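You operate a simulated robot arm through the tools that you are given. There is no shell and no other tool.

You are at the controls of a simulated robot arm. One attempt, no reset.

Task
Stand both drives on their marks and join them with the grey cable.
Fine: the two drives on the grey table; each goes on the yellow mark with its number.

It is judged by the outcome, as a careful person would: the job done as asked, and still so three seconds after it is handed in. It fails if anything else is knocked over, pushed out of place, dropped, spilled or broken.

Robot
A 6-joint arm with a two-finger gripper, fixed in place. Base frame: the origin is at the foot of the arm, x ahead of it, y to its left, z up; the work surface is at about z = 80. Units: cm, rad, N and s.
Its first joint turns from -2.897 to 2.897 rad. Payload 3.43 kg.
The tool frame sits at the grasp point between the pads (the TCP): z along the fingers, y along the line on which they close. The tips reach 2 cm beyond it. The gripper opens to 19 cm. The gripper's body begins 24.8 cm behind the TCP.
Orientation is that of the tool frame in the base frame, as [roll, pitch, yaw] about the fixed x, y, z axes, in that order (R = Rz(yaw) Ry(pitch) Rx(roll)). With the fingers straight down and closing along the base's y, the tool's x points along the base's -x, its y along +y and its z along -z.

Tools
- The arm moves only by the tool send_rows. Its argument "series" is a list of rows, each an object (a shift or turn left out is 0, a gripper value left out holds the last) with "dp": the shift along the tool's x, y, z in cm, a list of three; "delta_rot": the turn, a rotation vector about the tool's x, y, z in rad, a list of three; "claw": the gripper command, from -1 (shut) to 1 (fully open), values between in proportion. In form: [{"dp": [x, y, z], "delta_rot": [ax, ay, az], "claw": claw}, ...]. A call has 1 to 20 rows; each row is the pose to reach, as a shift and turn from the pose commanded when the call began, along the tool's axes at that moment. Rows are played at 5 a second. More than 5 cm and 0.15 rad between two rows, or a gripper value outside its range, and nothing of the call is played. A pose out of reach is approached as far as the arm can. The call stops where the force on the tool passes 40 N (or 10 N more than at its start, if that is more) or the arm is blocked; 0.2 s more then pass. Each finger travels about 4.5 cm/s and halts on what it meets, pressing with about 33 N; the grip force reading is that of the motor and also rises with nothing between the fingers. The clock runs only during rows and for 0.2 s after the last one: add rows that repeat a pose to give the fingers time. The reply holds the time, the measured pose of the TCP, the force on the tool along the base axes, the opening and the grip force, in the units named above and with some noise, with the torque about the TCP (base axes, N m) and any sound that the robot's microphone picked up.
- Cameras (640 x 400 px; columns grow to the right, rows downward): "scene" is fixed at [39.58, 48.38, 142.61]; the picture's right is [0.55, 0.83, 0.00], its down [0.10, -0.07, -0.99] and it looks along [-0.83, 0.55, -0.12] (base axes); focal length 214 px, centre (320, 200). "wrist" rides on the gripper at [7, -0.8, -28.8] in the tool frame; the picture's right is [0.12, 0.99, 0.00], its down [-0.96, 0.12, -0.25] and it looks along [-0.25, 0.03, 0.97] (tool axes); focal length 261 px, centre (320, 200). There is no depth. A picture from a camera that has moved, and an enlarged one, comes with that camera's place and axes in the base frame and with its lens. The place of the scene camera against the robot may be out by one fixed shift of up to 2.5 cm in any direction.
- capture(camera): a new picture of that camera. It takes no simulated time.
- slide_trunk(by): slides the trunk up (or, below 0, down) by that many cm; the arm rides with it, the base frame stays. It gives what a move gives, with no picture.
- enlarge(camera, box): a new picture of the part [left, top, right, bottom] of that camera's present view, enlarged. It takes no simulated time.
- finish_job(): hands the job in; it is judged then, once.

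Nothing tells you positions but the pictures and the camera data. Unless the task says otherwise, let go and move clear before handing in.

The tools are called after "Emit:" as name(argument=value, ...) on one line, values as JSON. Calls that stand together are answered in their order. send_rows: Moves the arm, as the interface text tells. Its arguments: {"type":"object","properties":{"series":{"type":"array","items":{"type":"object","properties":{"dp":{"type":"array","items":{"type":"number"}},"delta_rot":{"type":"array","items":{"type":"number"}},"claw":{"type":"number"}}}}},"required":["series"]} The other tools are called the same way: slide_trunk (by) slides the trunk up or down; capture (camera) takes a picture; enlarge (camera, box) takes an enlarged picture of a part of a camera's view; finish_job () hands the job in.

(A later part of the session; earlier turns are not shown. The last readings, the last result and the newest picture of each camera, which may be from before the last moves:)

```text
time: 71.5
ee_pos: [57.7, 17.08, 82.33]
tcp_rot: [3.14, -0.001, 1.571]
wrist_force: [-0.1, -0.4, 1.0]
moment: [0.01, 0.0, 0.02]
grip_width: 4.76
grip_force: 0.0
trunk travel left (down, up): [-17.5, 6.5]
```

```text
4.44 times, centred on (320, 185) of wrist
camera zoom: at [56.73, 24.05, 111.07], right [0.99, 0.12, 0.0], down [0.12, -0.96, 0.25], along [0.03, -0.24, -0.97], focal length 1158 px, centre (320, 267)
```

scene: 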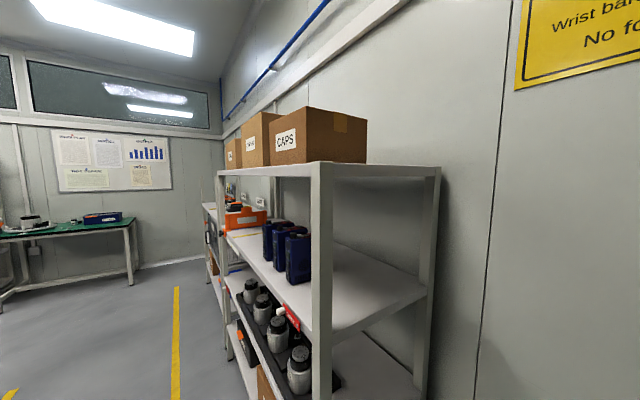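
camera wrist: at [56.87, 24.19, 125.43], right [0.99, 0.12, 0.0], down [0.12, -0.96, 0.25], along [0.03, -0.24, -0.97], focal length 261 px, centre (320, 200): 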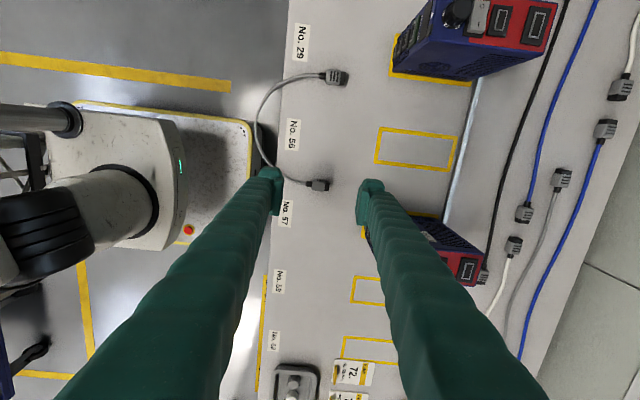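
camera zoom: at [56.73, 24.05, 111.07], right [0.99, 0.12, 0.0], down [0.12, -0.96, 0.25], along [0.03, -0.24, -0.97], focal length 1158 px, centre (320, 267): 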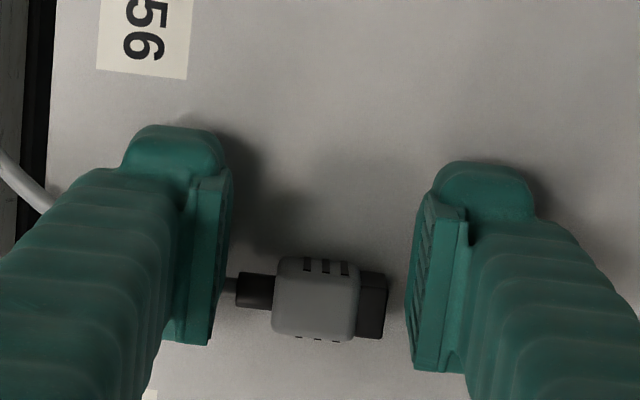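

Emit:
send_rows(series=[{"dp": [0, 0, 0], "claw": -0.54}, {"dp": [0, 0, 0], "claw": -0.58}, {"dp": [0, 0, 0], "claw": -0.62}, {"dp": [0, 0, 0], "claw": -0.66}, {"dp": [0, 0, 0], "claw": -0.7}, {"dp": [0, 0, 0], "claw": -0.7}])

Emit:
enlarge(camera="wrist", box=[272, 140, 368, 230])

```text
time: 72.8
ee_pos: [57.64, 17.12, 82.32]
tcp_rot: [3.139, 0.0, 1.572]
wrist_force: [-0.6, -0.9, -0.7]
moment: [-0.01, -0.03, -0.02]
grip_width: 2.96
grip_force: 0.8
trunk travel left (down, up): [-17.5, 6.5]
```

```text
4.44 times, centred on (320, 185) of wrist
camera zoom: at [56.73, 24.05, 111.07], right [0.99, 0.12, 0.0], down [0.12, -0.96, 0.25], along [0.03, -0.24, -0.97], focal length 1158 px, centre (320, 267)
```

zoom: 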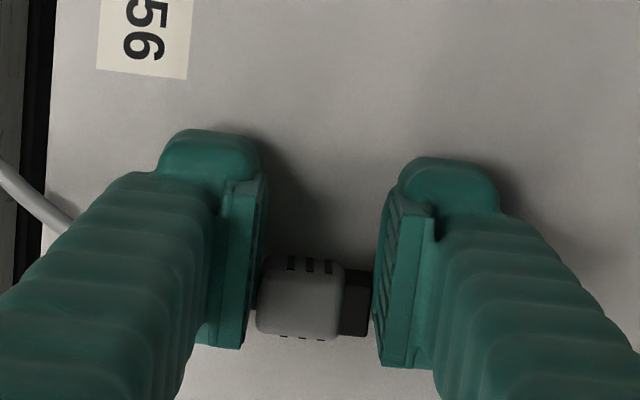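

The boot doesn't obstruct; the fingers are now at the body's rear face and the tip. Complete the grip.

Emit:
send_rows(series=[{"dp": [0, 0, 0], "claw": -0.74}, {"dp": [0, 0, 0], "claw": -0.78}, {"dp": [0, 0, 0], "claw": -0.82}, {"dp": [0, 0, 0], "claw": -0.9}, {"dp": [0, 0, 0], "claw": -0.9}])

Emit:
enlarge(camera="wrist", box=[272, 140, 368, 230])

```text
time: 74.0
ee_pos: [57.64, 17.01, 82.23]
tcp_rot: [-3.14, 0.0, 1.572]
wrist_force: [0.0, -0.6, 0.6]
moment: [-0.02, 0.04, -0.02]
grip_width: 2.74
grip_force: 33.1
trunk travel left (down, up): [-17.5, 6.5]
```

```text
4.44 times, centred on (320, 185) of wrist
camera zoom: at [56.73, 24.05, 111.07], right [0.99, 0.12, 0.0], down [0.12, -0.96, 0.25], along [0.03, -0.24, -0.97], focal length 1158 px, centre (320, 267)
```

zoom: 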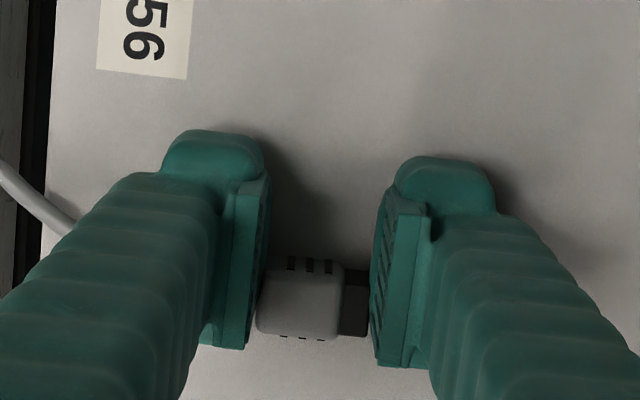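

Held end-to-end at 2.74 cm. Now I lift 4 cm and roll the tool 60° about the plug axis.

Emit:
send_rows(series=[{"dp": [0, 0, -1], "claw": -1}, {"dp": [0, 0, -2.5]}, {"dp": [0, 0, -4]}, {"dp": [0, 0, -5], "delta_rot": [0, 0.14, 0]}, {"dp": [0, 0, -5], "delta_rot": [0, 0.28, 0]}, {"dp": [0, 0, -5], "delta_rot": [0, 0.42, 0]}, {"dp": [0, 0, -5], "delta_rot": [0, 0.56, 0]}, {"dp": [0, 0, -5], "delta_rot": [0, 0.7, 0]}, {"dp": [0, 0, -5], "delta_rot": [0, 0.84, 0]}, {"dp": [0, 0, -5], "delta_rot": [0, 0.98, 0]}, {"dp": [0, 0, -5], "delta_rot": [0, 1.08, 0]}, {"dp": [0, 0, -5], "delta_rot": [0, 1.08, 0]}])

Emit:
capture(camera="wrist")

Emit:
enlarge(camera="wrist", box=[272, 140, 368, 230])

```text
time: 76.7
ee_pos: [57.55, 17.1, 87.3]
tcp_rot: [3.137, -1.083, 1.578]
wrist_force: [-0.4, 0.7, -0.6]
moment: [0.01, 0.02, -0.02]
grip_width: 2.74
grip_force: 33.5
trunk travel left (down, up): [-17.5, 6.5]
```

```text
taken
camera wrist: at [56.73, -5.01, 106.97], right [0.99, 0.06, 0.11], down [0.12, -0.67, -0.73], along [0.03, 0.74, -0.67], focal length 261 px, centre (320, 200)
```

wrist: 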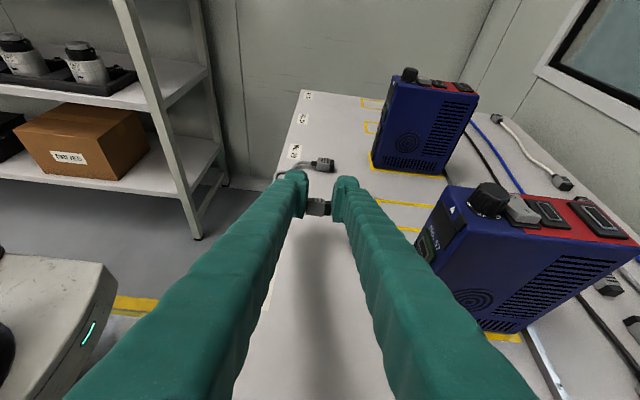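

```text
4.44 times, centred on (320, 185) of wrist
camera zoom: at [56.73, -5.01, 106.97], right [0.99, 0.06, 0.11], down [0.12, -0.67, -0.73], along [0.03, 0.74, -0.67], focal length 1158 px, centre (320, 267)
```

zoom: 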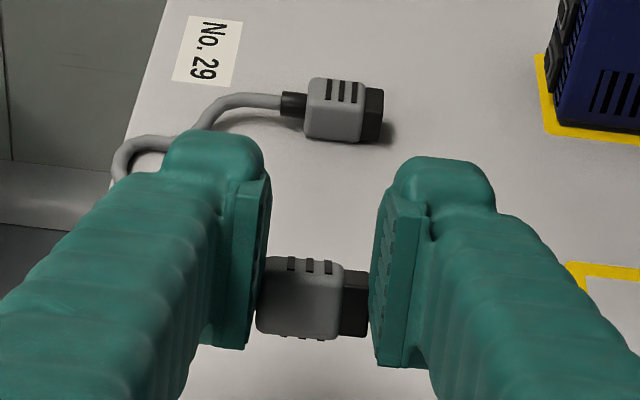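

The plug is now rolled ~62° with its lower edge free of the fingers. I lower it to just above the table.

Emit:
send_rows(series=[{"dp": [-1.32, 0, 0.7]}, {"dp": [-2.2, 0, 1.17]}, {"dp": [-3.09, 0, 1.64]}, {"dp": [-3.53, 0, 1.88]}, {"dp": [-3.7, 0, 1.97]}, {"dp": [-3.7, 0, 1.97]}])

Emit:
enlarge(camera="wrist", box=[272, 140, 368, 230])

```text
time: 78.0
ee_pos: [57.62, 17.14, 83.22]
tcp_rot: [3.137, -1.083, 1.577]
wrist_force: [1.5, -0.3, 20.3]
moment: [0.1, 0.04, 0.0]
grip_width: 2.73
grip_force: 33.2
trunk travel left (down, up): [-17.5, 6.5]
```

```text
4.44 times, centred on (320, 185) of wrist
camera zoom: at [56.72, -4.97, 102.88], right [0.99, 0.06, 0.11], down [0.12, -0.67, -0.73], along [0.03, 0.74, -0.67], focal length 1158 px, centre (320, 267)
```

zoom: 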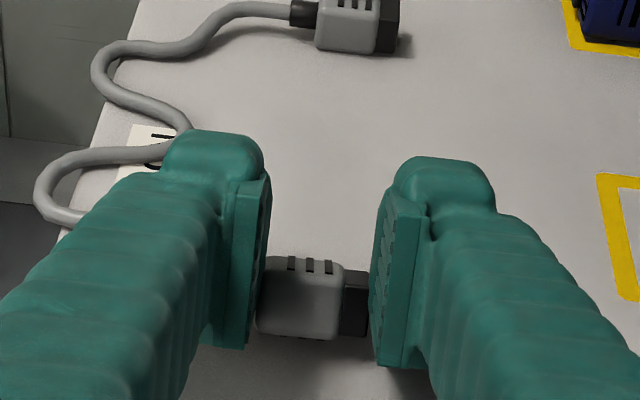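

The plug edge is in contact. I back off 0.1 cm, open the fingers and let it settle flat.

Emit:
send_rows(series=[{"dp": [0.13, 0, -0.07]}, {"dp": [0.13, 0, -0.07], "claw": -0.6}, {"dp": [0.13, 0, -0.07], "claw": -0.4}, {"dp": [0.13, 0, -0.07], "claw": -0.3}, {"dp": [0.13, 0, -0.07], "claw": -0.3}, {"dp": [0.13, 0, -0.07], "claw": -0.3}])

Emit:
enlarge(camera="wrist", box=[272, 140, 368, 230])

```text
time: 79.5
ee_pos: [57.71, 17.18, 83.3]
tcp_rot: [3.138, -1.081, 1.577]
wrist_force: [-0.2, -0.4, -0.7]
moment: [-0.02, -0.01, 0.0]
grip_width: 6.66
grip_force: 0.0
trunk travel left (down, up): [-17.5, 6.5]
```

```text
4.44 times, centred on (320, 185) of wrist
camera zoom: at [56.74, -4.93, 102.94], right [0.99, 0.06, 0.11], down [0.12, -0.67, -0.73], along [0.03, 0.74, -0.67], focal length 1158 px, centre (320, 267)
```

zoom: 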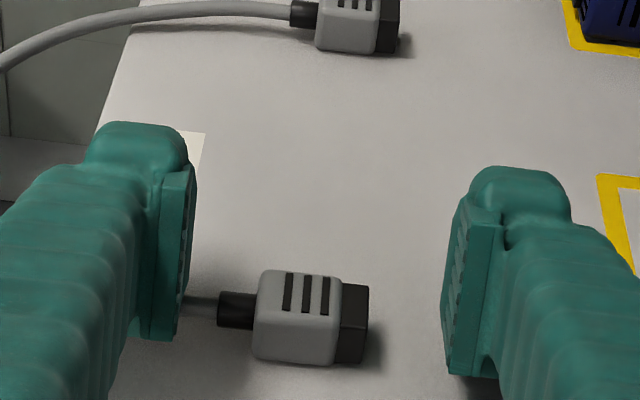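

The plug lies flat again, ridges up. I rise clear and straighten the tool, then turn back.

Emit:
send_rows(series=[{"dp": [1.76, 0, -0.94]}, {"dp": [4.4, 0, -2.35]}, {"dp": [7, 0, -3.8], "delta_rot": [0, -0.14, 0]}, {"dp": [9.7, 0, -5.17], "delta_rot": [0, -0.28, 0]}, {"dp": [11.5, 0, -6.1], "delta_rot": [0, -0.42, 0]}, {"dp": [12.3, 0, -6.6], "delta_rot": [0, -0.56, 0]}, {"dp": [12.3, 0, -6.6], "delta_rot": [0, -0.7, 0]}, {"dp": [12.3, 0, -6.6], "delta_rot": [0, -0.84, 0]}, {"dp": [12.3, 0, -6.6], "delta_rot": [0, -0.98, 0]}, {"dp": [12.3, 0, -6.6], "delta_rot": [0, -1.08, 0]}, {"dp": [12.3, 0, -6.6], "delta_rot": [0, -1.08, 0]}])

Emit:
send_rows(series=[{"dp": [-0.3, 0, 0], "delta_rot": [0, 0, -0.14], "claw": -0.47}, {"dp": [-0.6, 0, 0], "delta_rot": [0, 0, -0.28]}, {"dp": [-0.9, 0, 0], "delta_rot": [0, 0, -0.42]}, {"dp": [-1.2, 0, 0], "delta_rot": [0, 0, -0.56]}, {"dp": [-1.5, 0, 0], "delta_rot": [0, 0, -0.7]}, {"dp": [-1.8, 0, 0], "delta_rot": [0, 0, -0.84]}, {"dp": [-2, 0, 0], "delta_rot": [0, 0, -0.98]}, {"dp": [-2, 0, 0], "delta_rot": [0, 0, -1.12]}, {"dp": [-2, 0, 0], "delta_rot": [0, 0, -1.26]}, {"dp": [-2, 0, 0], "delta_rot": [0, 0, -1.4]}, {"dp": [-2, 0, 0], "delta_rot": [0, 0, -1.5]}, {"dp": [-2, 0, 0], "delta_rot": [0, 0, -1.571]}, {"dp": [-2, 0, 0], "delta_rot": [0, 0, -1.571]}])

Emit:
capture(camera="wrist")

Emit:
enlarge(camera="wrist", box=[272, 140, 368, 230])

```text
time: 81.8
ee_pos: [57.54, 17.06, 97.2]
tcp_rot: [3.139, 0.0, 1.572]
wrist_force: [0.3, 0.3, -0.8]
moment: [0.03, 0.0, 0.01]
grip_width: 6.65
grip_force: 0.0
trunk travel left (down, up): [-17.5, 6.5]
```

```text
time: 84.7
ee_pos: [57.63, 15.1, 97.05]
tcp_rot: [3.141, 0.001, -3.138]
wrist_force: [-0.2, -0.3, 0.3]
moment: [0.02, 0.0, 0.0]
grip_width: 5.02
grip_force: 0.1
trunk travel left (down, up): [-17.5, 6.5]
```

```text
taken
camera wrist: at [50.5, 14.17, 125.85], right [-0.12, 0.99, 0.0], down [0.96, 0.12, 0.25], along [0.25, 0.03, -0.97], focal length 261 px, centre (320, 200)
```

wrist: 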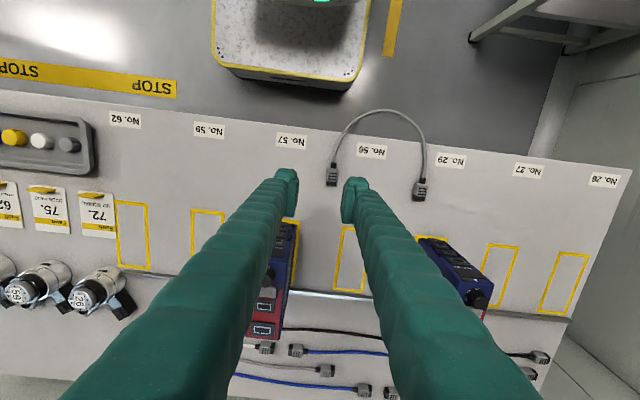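

```text
4.44 times, centred on (320, 185) of wrist
camera zoom: at [50.5, 14.17, 125.85], right [-0.12, 0.99, 0.0], down [0.96, 0.12, 0.25], along [0.25, 0.03, -0.97], focal length 1158 px, centre (320, 267)
```

zoom: 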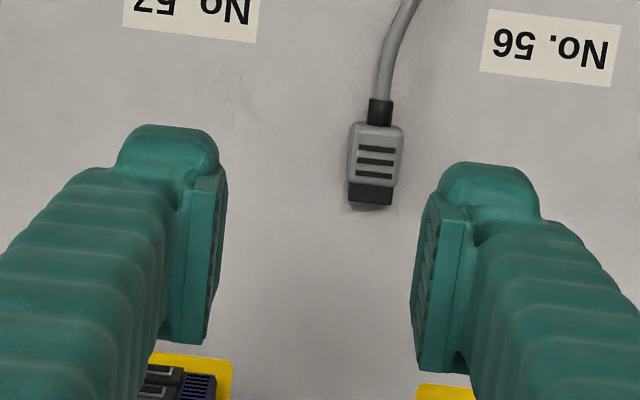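

Plug body centre is now at about (57.25, 17.13), ridges up and pointing +x. I align so the fingers stay behind its front edge and descend to just off the table.

Emit:
send_rows(series=[{"dp": [1.8, 2.04, 0]}, {"dp": [1.8, 2.04, 4]}, {"dp": [1.8, 2.04, 8]}, {"dp": [1.8, 2.04, 11.5]}, {"dp": [1.8, 2.04, 14]}, {"dp": [1.8, 2.04, 14.8]}, {"dp": [1.8, 2.04, 14.8]}])

Emit:
send_rows(series=[{"dp": [0, 0, 0.1]}, {"dp": [0, 0, 0.2]}, {"dp": [0, 0, 0.2]}])

Emit:
enlarge(camera="wrist", box=[272, 140, 368, 230])

```text
time: 86.2
ee_pos: [55.89, 17.08, 82.29]
tcp_rot: [-3.141, 0.001, -3.139]
wrist_force: [0.7, -0.3, 0.6]
moment: [-0.03, 0.03, 0.0]
grip_width: 5.02
grip_force: 0.1
trunk travel left (down, up): [-17.5, 6.5]
```

```text
time: 87.0
ee_pos: [55.86, 17.15, 82.11]
tcp_rot: [3.14, 0.002, -3.139]
wrist_force: [0.9, 0.4, 0.7]
moment: [0.02, 0.02, 0.03]
grip_width: 5.03
grip_force: 0.1
trunk travel left (down, up): [-17.5, 6.5]
```

```text
4.44 times, centred on (320, 185) of wrist
camera zoom: at [48.68, 16.19, 110.81], right [-0.12, 0.99, 0.0], down [0.96, 0.12, 0.25], along [0.25, 0.03, -0.97], focal length 1158 px, centre (320, 267)
```

zoom: 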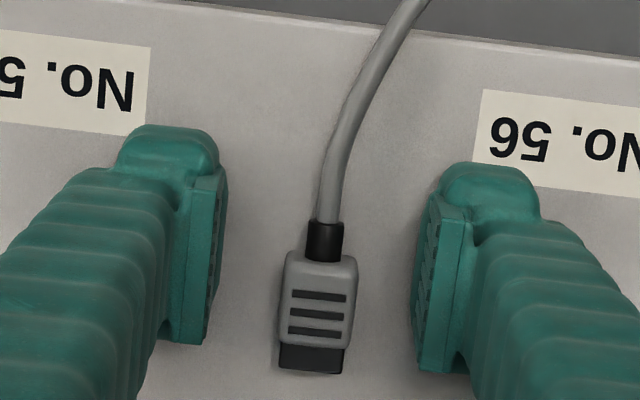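

Emit:
send_rows(series=[{"dp": [0, 0, 0.05], "claw": -0.6}, {"dp": [0, 0, 0.05], "claw": -0.7}, {"dp": [0, 0, 0.05], "claw": -0.75}, {"dp": [0, 0, 0.05], "claw": -0.77}, {"dp": [0, 0, 0.05], "claw": -0.77}])

Emit:
enlarge(camera="wrist", box=[272, 150, 368, 240])

```text
time: 88.2
ee_pos: [55.75, 17.16, 82.02]
tcp_rot: [-3.14, 0.001, -3.141]
wrist_force: [-0.3, -0.4, -0.8]
moment: [0.01, 0.0, -0.01]
grip_width: 2.17
grip_force: 0.0
trunk travel left (down, up): [-17.5, 6.5]
```

```text
4.44 times, centred on (320, 195) of wrist
camera zoom: at [48.68, 16.21, 110.8], right [-0.12, 0.99, 0.0], down [0.96, 0.12, 0.25], along [0.25, 0.03, -0.97], focal length 1158 px, centre (320, 222)
```

zoom: 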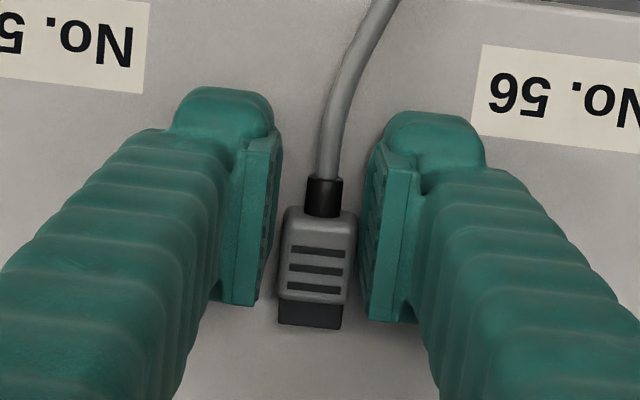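

Still flat and centred. I continue closing in fine increments.

Emit:
send_rows(series=[{"dp": [0, 0, 0], "claw": -0.79}, {"dp": [0, 0, 0], "claw": -0.8}, {"dp": [0, 0, 0], "claw": -0.805}, {"dp": [0, 0, 0], "claw": -0.81}, {"dp": [0, 0, 0], "claw": -0.81}])

Emit:
enlarge(camera="wrist", box=[272, 150, 368, 240])

```text
time: 89.5
ee_pos: [55.71, 17.16, 82.11]
tcp_rot: [3.14, 0.003, -3.14]
wrist_force: [-0.2, -0.7, -0.8]
moment: [0.01, 0.01, -0.02]
grip_width: 1.94
grip_force: 1.4
trunk travel left (down, up): [-17.5, 6.5]
```

```text
4.44 times, centred on (320, 195) of wrist
camera zoom: at [48.68, 16.21, 110.8], right [-0.12, 0.99, 0.0], down [0.96, 0.12, 0.25], along [0.25, 0.03, -0.97], focal length 1158 px, centre (320, 222)
```

zoom: 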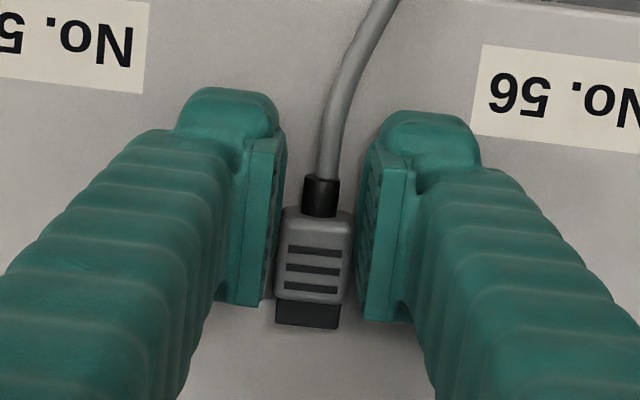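

Emit:
send_rows(series=[{"dp": [0, 0, 0], "claw": -0.82}, {"dp": [0, 0, 0], "claw": -0.83}, {"dp": [0, 0, 0], "claw": -0.84}, {"dp": [0, 0, 0], "claw": -0.85}, {"dp": [0, 0, 0], "claw": -0.85}])

Emit:
enlarge(camera="wrist", box=[272, 150, 368, 240])

```text
time: 90.7
ee_pos: [55.68, 17.09, 82.07]
tcp_rot: [3.141, 0.003, -3.138]
wrist_force: [-0.4, 0.1, 0.6]
moment: [-0.03, -0.04, 0.0]
grip_width: 1.74
grip_force: 33.1
trunk travel left (down, up): [-17.5, 6.5]
```

```text
4.44 times, centred on (320, 195) of wrist
camera zoom: at [48.68, 16.21, 110.8], right [-0.12, 0.99, 0.0], down [0.96, 0.12, 0.25], along [0.25, 0.03, -0.97], focal length 1158 px, centre (320, 222)
```

zoom: 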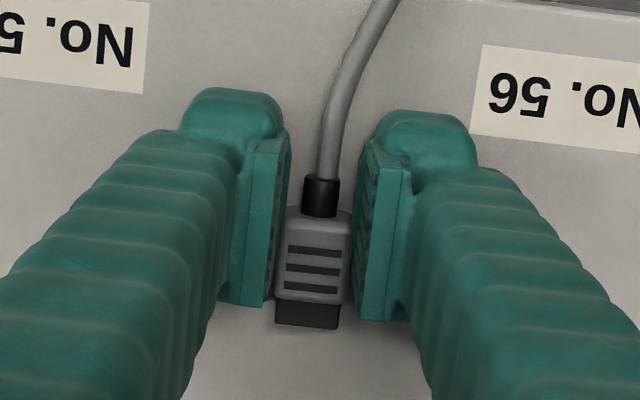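

Excellent — the plug is held flat at 1.74 cm across its sides. Next I lift it to port height (TCP z≈90.85), shift to y≈9.5 and stop about 1.5 cm short of drive 57's green port.

Emit:
send_rows(series=[{"dp": [0, 0, -1], "claw": -1}, {"dp": [0, 0, -3]}, {"dp": [0, 0, -6]}, {"dp": [0, -1, -8.8]}, {"dp": [-1, -4, -8.8]}, {"dp": [-3, -6.5, -8.8]}, {"dp": [-5, -7.6, -8.8]}, {"dp": [-6.1, -7.63, -8.8]}, {"dp": [-6.1, -7.63, -8.8]}, {"dp": [-6.1, -7.63, -8.8]}])

Emit:
capture(camera="wrist")

Emit:
enlarge(camera="wrist", box=[272, 150, 368, 240])

```text
time: 92.8
ee_pos: [61.87, 9.52, 90.94]
tcp_rot: [-3.141, 0.002, -3.14]
wrist_force: [-0.4, -0.5, -0.2]
moment: [0.0, -0.01, -0.02]
grip_width: 1.73
grip_force: 32.8
trunk travel left (down, up): [-17.5, 6.5]
```

```text
taken
camera wrist: at [54.91, 8.67, 119.66], right [-0.12, 0.99, 0.0], down [0.96, 0.12, 0.25], along [0.25, 0.03, -0.97], focal length 261 px, centre (320, 200)
```

wrist: 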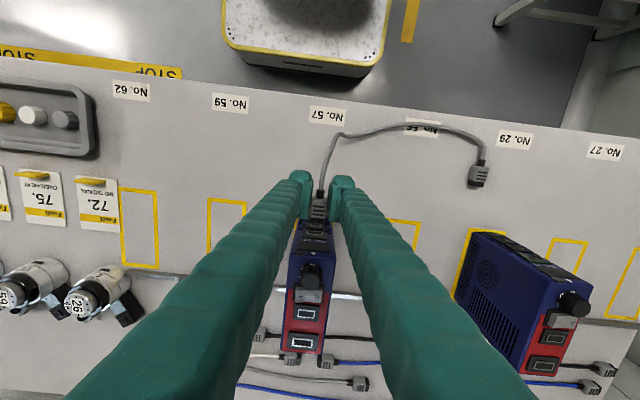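

```text
4.44 times, centred on (320, 195) of wrist
camera zoom: at [54.91, 8.67, 119.66], right [-0.12, 0.99, 0.0], down [0.96, 0.12, 0.25], along [0.25, 0.03, -0.97], focal length 1158 px, centre (320, 222)
```

zoom: 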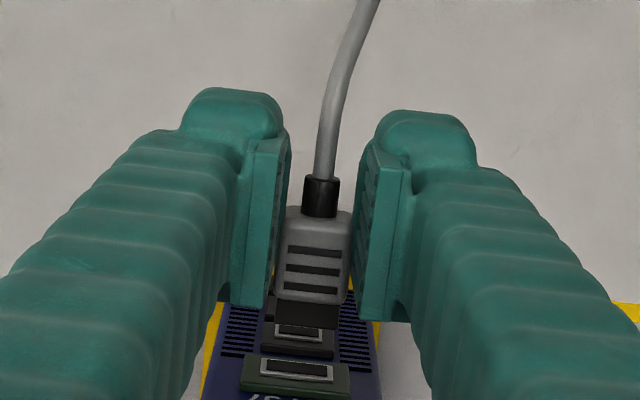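

Emit:
enlarge(camera="wrist", box=[292, 205, 348, 245])

```text
10.00 times, centred on (320, 225) of wrist
camera zoom: at [54.91, 8.67, 119.66], right [-0.12, 0.99, 0.0], down [0.96, 0.12, 0.25], along [0.25, 0.03, -0.97], focal length 2606 px, centre (320, -50)
```

zoom: 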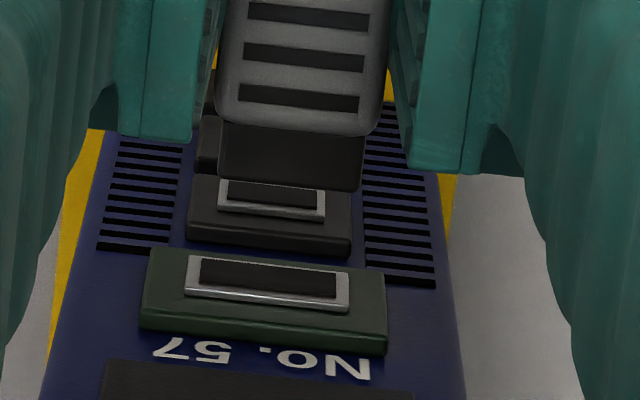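

Measured in this view: port centre (66.67, 9.48, 89.68); plug tip front at x≈65.2, y≈9.55. I correct y by −0.07 and z by +0.1 and advance slowly.

Emit:
send_rows(series=[{"dp": [0, -0.07, -0.1]}, {"dp": [-0.6, -0.07, -0.1]}, {"dp": [-1.1, -0.07, -0.1]}, {"dp": [-1.4, -0.07, -0.1]}, {"dp": [-1.6, -0.07, -0.1]}, {"dp": [-1.6, -0.07, -0.1]}])

Emit:
enlarge(camera="wrist", box=[292, 195, 348, 235])

```text
time: 94.2
ee_pos: [63.47, 9.5, 91.13]
tcp_rot: [3.141, 0.001, -3.14]
wrist_force: [0.3, 0.0, 0.6]
moment: [-0.01, -0.01, -0.01]
grip_width: 1.74
grip_force: 32.8
trunk travel left (down, up): [-17.5, 6.5]
```

```text
10.00 times, centred on (320, 215) of wrist
camera zoom: at [56.42, 8.56, 119.76], right [-0.12, 0.99, 0.0], down [0.96, 0.12, 0.25], along [0.25, 0.03, -0.97], focal length 2606 px, centre (320, 50)
```

zoom: 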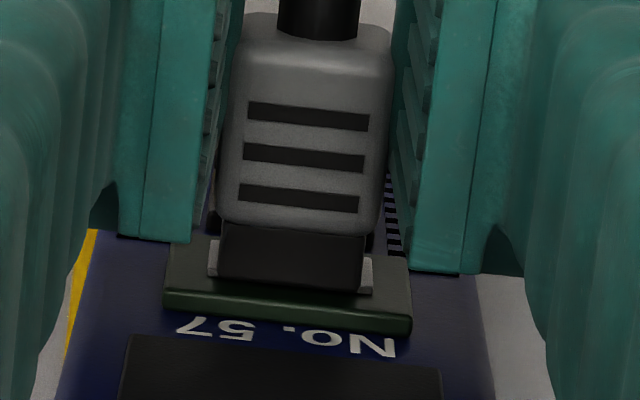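

Tip is centred on the port rim. I push forward in small steps.

Emit:
send_rows(series=[{"dp": [-0.15, 0, 0]}, {"dp": [-0.3, 0, 0]}, {"dp": [-0.45, 0, 0]}, {"dp": [-0.45, 0, 0]}])

Emit:
enlarge(camera="wrist", box=[292, 195, 348, 235])

```text
time: 95.2
ee_pos: [63.85, 9.41, 90.91]
tcp_rot: [3.141, 0.001, -3.141]
wrist_force: [-3.6, 0.4, 0.1]
moment: [0.0, 0.02, -0.03]
grip_width: 1.71
grip_force: 33.1
trunk travel left (down, up): [-17.5, 6.5]
```

```text
10.00 times, centred on (320, 215) of wrist
camera zoom: at [56.84, 8.55, 119.75], right [-0.12, 0.99, 0.0], down [0.96, 0.12, 0.25], along [0.25, 0.03, -0.97], focal length 2606 px, centre (320, 50)
```

zoom: 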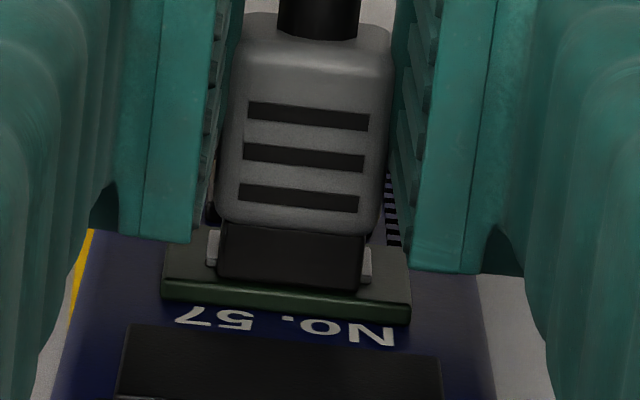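

Emit:
send_rows(series=[{"dp": [-0.1, 0, 0]}, {"dp": [-0.2, 0, 0]}, {"dp": [-0.3, 0, 0]}, {"dp": [-0.3, 0, 0]}])

Emit:
enlarge(camera="wrist", box=[292, 195, 348, 235])

```text
time: 96.2
ee_pos: [64.21, 9.48, 90.99]
tcp_rot: [-3.141, 0.002, 3.141]
wrist_force: [-3.2, 0.8, 1.1]
moment: [0.01, 0.06, 0.0]
grip_width: 1.73
grip_force: 33.2
trunk travel left (down, up): [-17.5, 6.5]
```

```text
10.00 times, centred on (320, 215) of wrist
camera zoom: at [57.17, 8.55, 119.74], right [-0.12, 0.99, 0.0], down [0.96, 0.12, 0.25], along [0.25, 0.03, -0.97], focal length 2606 px, centre (320, 50)
```

zoom: 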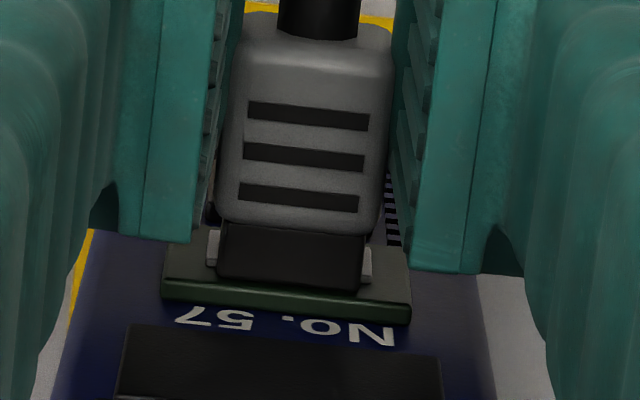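

The drive has been nudged about 0.6 cm by the push — the tip is hitting the rim rather than entering. From the pictures it sits about 0.35 cm too high. I retract and lower before trying again (I'll re-centre the drive afterwards).

Emit:
send_rows(series=[{"dp": [0.5, 0, 0]}, {"dp": [1.2, 0, 0]}, {"dp": [1.2, 0, 0.35]}, {"dp": [1.2, 0, 0.35]}])

Emit:
enlarge(camera="wrist", box=[292, 200, 348, 240])

Emit:
capture(camera="wrist")

```text
time: 97.2
ee_pos: [63.07, 9.37, 90.66]
tcp_rot: [-3.141, 0.001, -3.139]
wrist_force: [0.1, 0.0, -1.2]
moment: [0.02, 0.0, -0.02]
grip_width: 1.76
grip_force: 33.4
trunk travel left (down, up): [-17.5, 6.5]
```

```text
10.00 times, centred on (320, 220) of wrist
camera zoom: at [56.0, 8.55, 119.43], right [-0.12, 0.99, 0.0], down [0.96, 0.12, 0.25], along [0.25, 0.03, -0.97], focal length 2606 px, centre (320, 0)
```

zoom: 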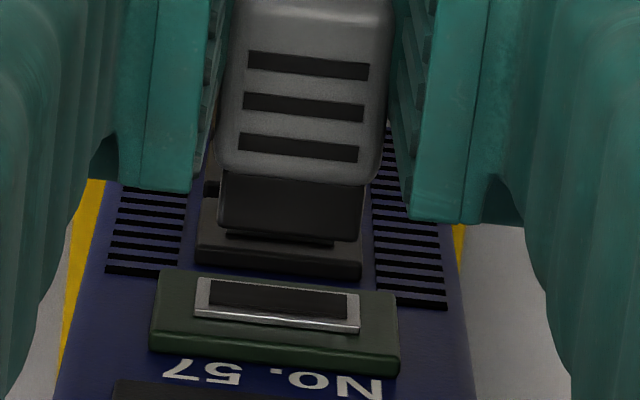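

```text
taken
camera wrist: at [56.0, 8.55, 119.43], right [-0.12, 0.99, 0.0], down [0.96, 0.12, 0.25], along [0.25, 0.03, -0.97], focal length 261 px, centre (320, 200)
```

wrist: 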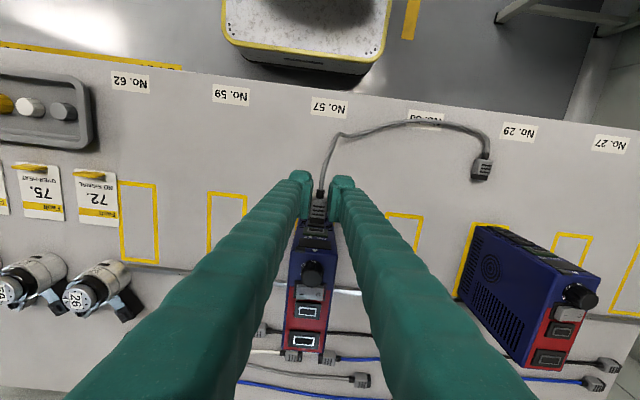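

I need the port height more exactly. I'll back off while keeping hold of the plug and tilt the camera low (about 0.9 rad) to view the port face from a shallower angle.

Emit:
send_rows(series=[{"dp": [1.5, 0, -0.5]}, {"dp": [4, 0, -2], "delta_rot": [0, -0.13, 0]}, {"dp": [6, 0, -4], "delta_rot": [0, -0.26, 0]}, {"dp": [6, 0, -5], "delta_rot": [0, -0.39, 0]}, {"dp": [6, 0, -6], "delta_rot": [0, -0.52, 0]}, {"dp": [6, 0, -6.4], "delta_rot": [0, -0.65, 0]}, {"dp": [6, 0, -6.4], "delta_rot": [0, -0.78, 0]}, {"dp": [6, 0, -6.4], "delta_rot": [0, -0.9, 0]}, {"dp": [6, 0, -6.4], "delta_rot": [0, -0.9, 0]}])

Emit:
capture(camera="wrist")

Emit:
enlarge(camera="wrist", box=[280, 110, 360, 170])

```text
time: 99.2
ee_pos: [57.13, 9.6, 97.16]
tcp_rot: [-3.141, 0.896, -3.14]
wrist_force: [-0.3, 0.1, 0.1]
moment: [-0.04, -0.01, 0.01]
grip_width: 1.73
grip_force: 33.3
trunk travel left (down, up): [-17.5, 6.5]
```

```text
taken
camera wrist: at [30.24, 8.54, 109.57], right [-0.08, 0.99, -0.09], down [0.41, 0.12, 0.91], along [0.91, 0.03, -0.41], focal length 261 px, centre (320, 200)
```

wrist: 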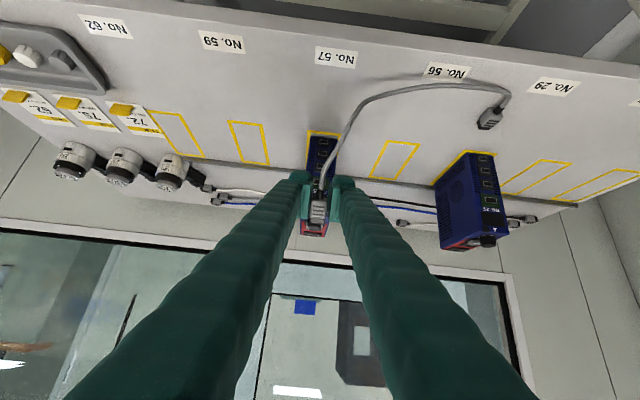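

```text
6.67 times, centred on (320, 140) of wrist
camera zoom: at [30.24, 8.54, 109.57], right [-0.08, 0.99, -0.09], down [0.41, 0.12, 0.91], along [0.91, 0.03, -0.41], focal length 1738 px, centre (320, 600)
```

zoom: 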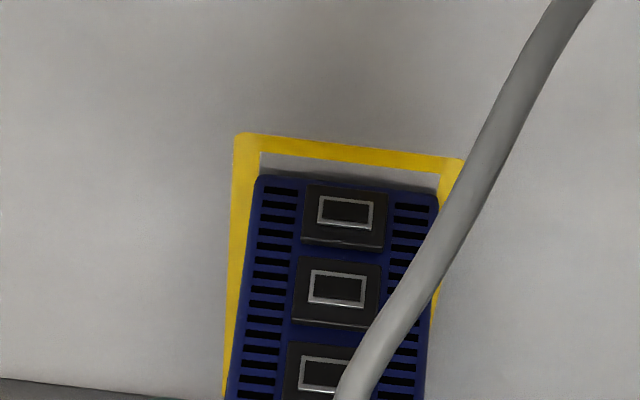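

Drive 29's face is unobstructed here and has the same geometry; I'll zoom on it.

Emit:
enlarge(camera="wrist", box=[430, 140, 526, 260])

Emit:
enlarge(camera="wrist", box=[474, 180, 506, 220])

Emit:
enlarge(camera="wrist", box=[464, 90, 520, 140])

Emit:
enlarge(camera="wrist", box=[296, 180, 344, 240])

```text
3.33 times, centred on (478, 200) of wrist
camera zoom: at [30.24, 8.54, 109.57], right [-0.08, 0.99, -0.09], down [0.41, 0.12, 0.91], along [0.91, 0.03, -0.41], focal length 869 px, centre (-207, 200)
```

zoom: 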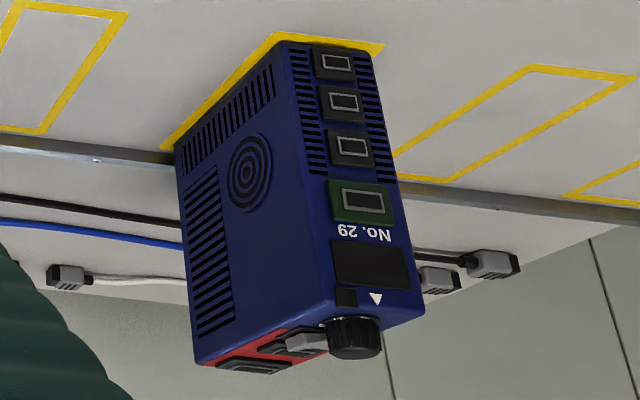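

```text
10.00 times, centred on (490, 200) of wrist
camera zoom: at [30.24, 8.54, 109.57], right [-0.08, 0.99, -0.09], down [0.41, 0.12, 0.91], along [0.91, 0.03, -0.41], focal length 2606 px, centre (-1380, 200)
```

zoom: 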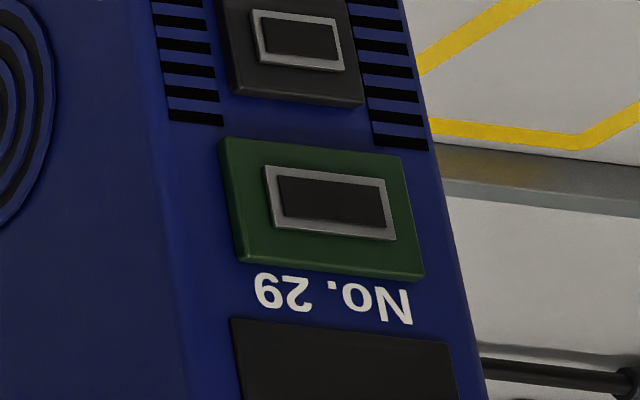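

```text
8.00 times, centred on (492, 115) of wrist
camera zoom: at [30.24, 8.54, 109.57], right [-0.08, 0.99, -0.09], down [0.41, 0.12, 0.91], along [0.91, 0.03, -0.41], focal length 2085 px, centre (-1056, 880)
```

zoom: 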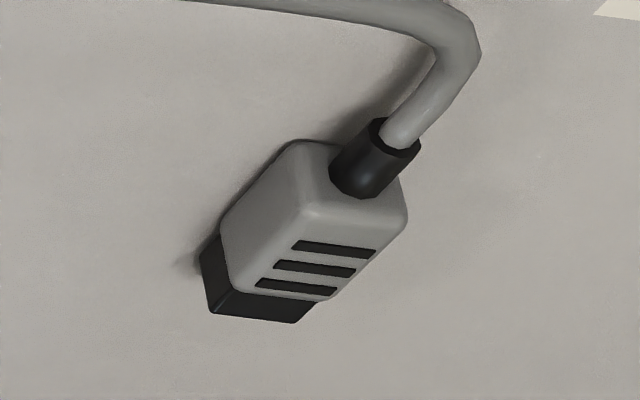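

```text
6.67 times, centred on (320, 210) of wrist
camera zoom: at [30.24, 8.54, 109.57], right [-0.08, 0.99, -0.09], down [0.41, 0.12, 0.91], along [0.91, 0.03, -0.41], focal length 1738 px, centre (320, 133)
```

zoom: 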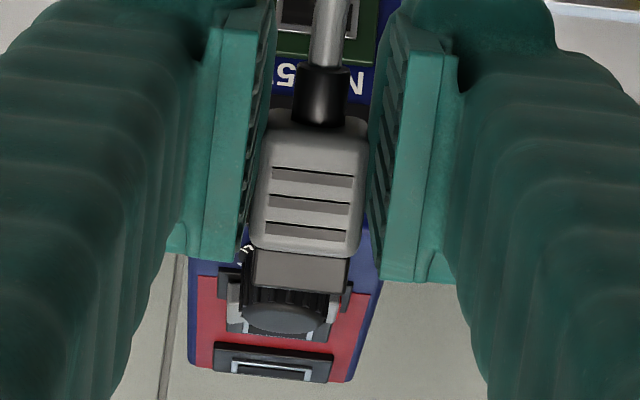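

From this shallower view the green port centre is at z≈89.35–89.4, so my first try was ~0.27 cm too high. I straighten the tool at the corrected height, still 6 cm back.

Emit:
send_rows(series=[{"dp": [0.7, 0, 0.56], "delta_rot": [0, 0.13, 0]}, {"dp": [1.4, 0, 1.1], "delta_rot": [0, 0.26, 0]}, {"dp": [2.1, 0, 1.7], "delta_rot": [0, 0.39, 0]}, {"dp": [2.8, 0, 2.25], "delta_rot": [0, 0.52, 0]}, {"dp": [3.5, 0, 2.8], "delta_rot": [0, 0.65, 0]}, {"dp": [4.2, 0, 3.4], "delta_rot": [0, 0.78, 0]}, {"dp": [4.97, 0, 3.94], "delta_rot": [0, 0.9, 0]}, {"dp": [4.97, 0, 3.94], "delta_rot": [0, 0.9, 0]}])

Emit:
send_rows(series=[{"dp": [-2, 0, 0]}, {"dp": [-4, 0, 0]}, {"dp": [-5.5, 0, 0]}, {"dp": [-6, 0, 0]}, {"dp": [-6, 0, 0]}])

Emit:
enlarge(camera="wrist", box=[292, 200, 348, 240])

```text
time: 101.0
ee_pos: [57.08, 9.45, 90.77]
tcp_rot: [3.139, 0.001, -3.14]
wrist_force: [0.2, -0.5, 0.5]
moment: [0.0, 0.0, 0.04]
grip_width: 1.7
grip_force: 32.9
trunk travel left (down, up): [-17.5, 6.5]
```

```text
time: 102.2
ee_pos: [63.04, 9.48, 90.84]
tcp_rot: [-3.14, 0.002, -3.14]
wrist_force: [0.3, 0.2, -0.2]
moment: [-0.01, 0.02, -0.01]
grip_width: 1.72
grip_force: 33.6
trunk travel left (down, up): [-17.5, 6.5]
```

```text
10.00 times, centred on (320, 220) of wrist
camera zoom: at [55.91, 8.64, 119.47], right [-0.12, 0.99, 0.0], down [0.96, 0.12, 0.25], along [0.25, 0.03, -0.97], focal length 2606 px, centre (320, 0)
```

zoom: 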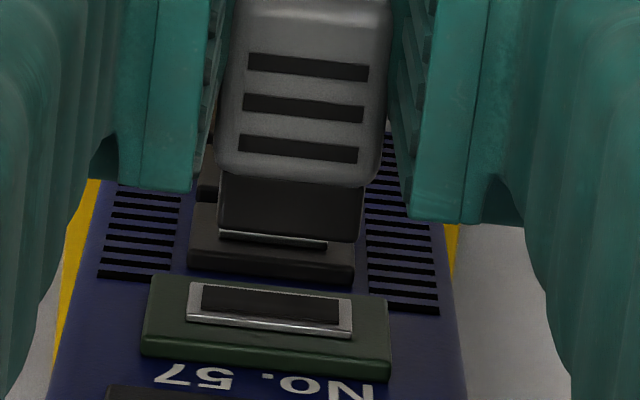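

The tool is ~0.1 cm too far in +y; I correct and advance until just before contact (1.0 cm), then look.

Emit:
send_rows(series=[{"dp": [0, -0.1, 0]}, {"dp": [-0.5, -0.1, 0]}, {"dp": [-0.9, -0.1, 0]}, {"dp": [-1.05, -0.1, 0]}, {"dp": [-1.05, -0.1, 0]}])

Emit:
enlarge(camera="wrist", box=[292, 195, 348, 235])

```text
time: 103.5
ee_pos: [64.05, 9.4, 90.74]
tcp_rot: [-3.141, 0.002, -3.14]
wrist_force: [1.1, -0.5, -0.1]
moment: [-0.01, -0.03, -0.02]
grip_width: 1.74
grip_force: 32.3
trunk travel left (down, up): [-17.5, 6.5]
```

```text
10.00 times, centred on (320, 215) of wrist
camera zoom: at [57.01, 8.47, 119.45], right [-0.12, 0.99, 0.0], down [0.96, 0.12, 0.25], along [0.25, 0.03, -0.97], focal length 2606 px, centre (320, 50)
```

zoom: 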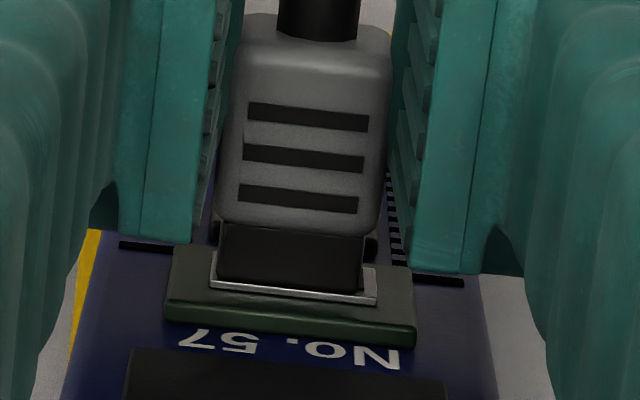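

Now the tip sits inside the rim outline. I advance gently.

Emit:
send_rows(series=[{"dp": [-0.1, 0.03, 0]}, {"dp": [-0.2, 0.03, 0]}, {"dp": [-0.3, 0.03, 0]}, {"dp": [-0.3, 0.03, 0]}])

Emit:
enlarge(camera="wrist", box=[292, 195, 348, 235])

```text
time: 104.5
ee_pos: [64.37, 9.3, 90.76]
tcp_rot: [-3.141, 0.002, -3.139]
wrist_force: [-3.6, 0.1, -0.1]
moment: [-0.01, 0.04, 0.02]
grip_width: 1.73
grip_force: 32.8
trunk travel left (down, up): [-17.5, 6.5]
```

```text
10.00 times, centred on (320, 215) of wrist
camera zoom: at [57.33, 8.45, 119.45], right [-0.12, 0.99, 0.0], down [0.96, 0.12, 0.25], along [0.25, 0.03, -0.97], focal length 2606 px, centre (320, 50)
```

zoom: 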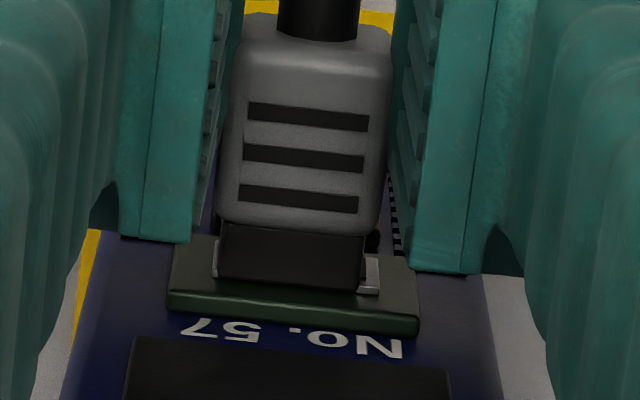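

Still only surface contact, with the tip slightly (−0.06) off in y and probably a bit low now. I'll re-centre in y and sweep slowly upward under light forward pressure to find the socket.

Emit:
send_rows(series=[{"dp": [0.1, 0.06, 0]}, {"dp": [0.0, 0.06, 0]}, {"dp": [-0.02, 0.06, -0.03]}, {"dp": [-0.04, 0.06, -0.06]}, {"dp": [-0.06, 0.06, -0.09]}, {"dp": [-0.08, 0.06, -0.12]}, {"dp": [-0.1, 0.06, -0.15]}, {"dp": [-0.12, 0.06, -0.18]}, {"dp": [-0.14, 0.06, -0.21]}, {"dp": [-0.16, 0.06, -0.24]}, {"dp": [-0.18, 0.06, -0.24]}])

Emit:
enlarge(camera="wrist", box=[292, 195, 348, 235])

```text
time: 106.8
ee_pos: [64.56, 9.61, 90.97]
tcp_rot: [3.139, 0.002, -3.139]
wrist_force: [-4.1, 0.7, -1.9]
moment: [0.02, 0.1, 0.01]
grip_width: 1.75
grip_force: 33.1
trunk travel left (down, up): [-17.5, 6.5]
```

```text
10.00 times, centred on (320, 215) of wrist
camera zoom: at [57.49, 8.53, 119.69], right [-0.12, 0.99, 0.0], down [0.96, 0.12, 0.25], along [0.25, 0.03, -0.97], focal length 2606 px, centre (320, 50)
```

zoom: 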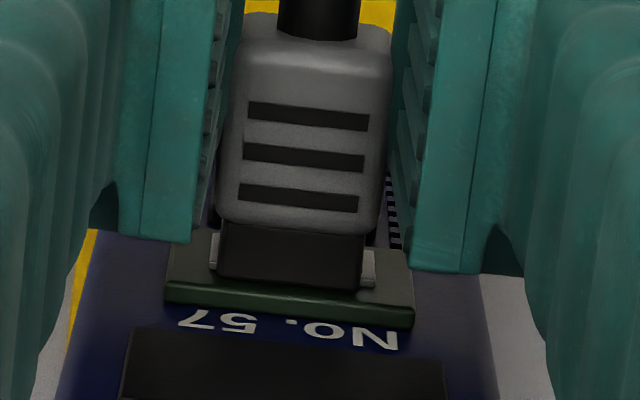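

No latch so far. Before pushing any more I'll check the notices on the wall in the scene view for wiring hints.

Emit:
enlarge(camera="scene", box=[48, 125, 176, 195])

Emit:
enlarge(camera="scene", box=[52, 128, 116, 166])

Emit:
enlarge(camera="scene", box=[60, 160, 168, 194])

Emit:
enlarge(camera="scene", box=[200, 190, 330, 290])

Emit:
enlarge(camera="scene", box=[0, 200, 140, 290])

```text
5.00 times, centred on (112, 160) of scene
camera zoom: at [39.58, 48.38, 142.61], right [0.55, 0.83, 0.0], down [0.1, -0.07, -0.99], along [-0.83, 0.55, -0.12], focal length 1072 px, centre (1360, 400)
```

zoom: 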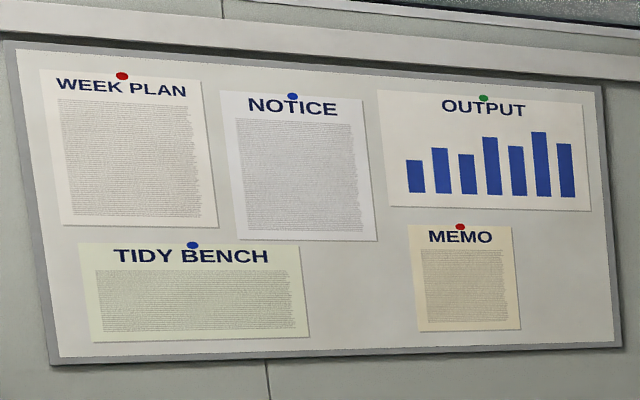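

```text
10.00 times, centred on (84, 147) of scene
camera zoom: at [39.58, 48.38, 142.61], right [0.55, 0.83, 0.0], down [0.1, -0.07, -0.99], along [-0.83, 0.55, -0.12], focal length 2145 px, centre (2680, 730)
```

zoom: 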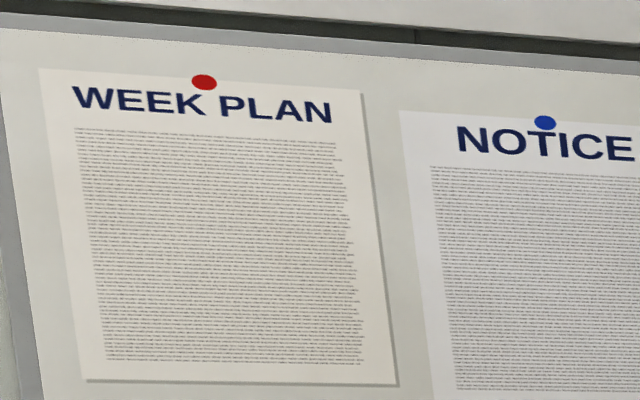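

```text
5.93 times, centred on (114, 177) of scene
camera zoom: at [39.58, 48.38, 142.61], right [0.55, 0.83, 0.0], down [0.1, -0.07, -0.99], along [-0.83, 0.55, -0.12], focal length 1271 px, centre (1541, 336)
```

zoom: 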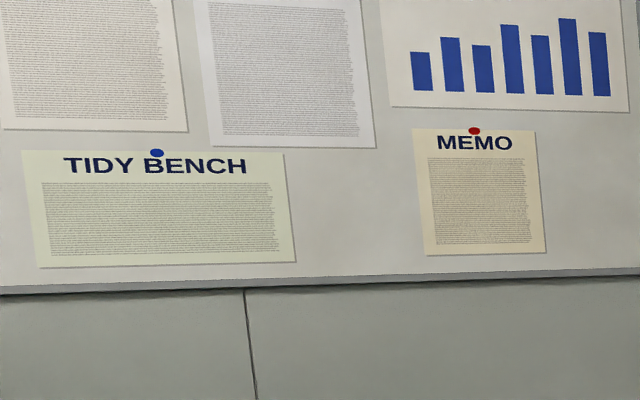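

```text
4.00 times, centred on (265, 240) of scene
camera zoom: at [39.58, 48.38, 142.61], right [0.55, 0.83, 0.0], down [0.1, -0.07, -0.99], along [-0.83, 0.55, -0.12], focal length 858 px, centre (540, 40)
```

zoom: 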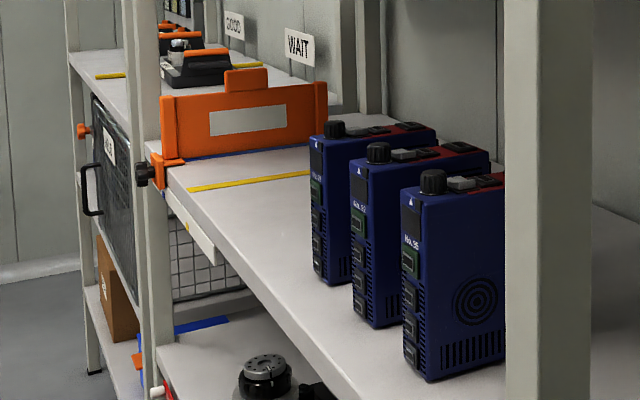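

```text
4.44 times, centred on (70, 245) of scene
camera zoom: at [39.58, 48.38, 142.61], right [0.55, 0.83, 0.0], down [0.1, -0.07, -0.99], along [-0.83, 0.55, -0.12], focal length 953 px, centre (1431, 0)
```

zoom: 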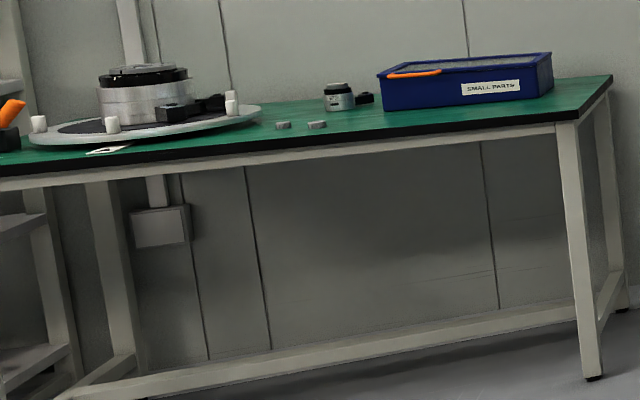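

Emit:
enlarge(camera="wrist", box=[304, 212, 332, 230])

```text
16.00 times, centred on (318, 221) of wrist
camera zoom: at [57.49, 8.53, 119.69], right [-0.12, 0.99, 0.0], down [0.96, 0.12, 0.25], along [0.25, 0.03, -0.97], focal length 4170 px, centre (352, -136)
```

zoom: 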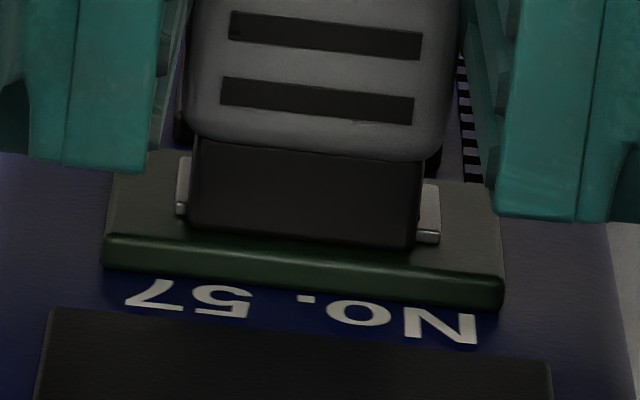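

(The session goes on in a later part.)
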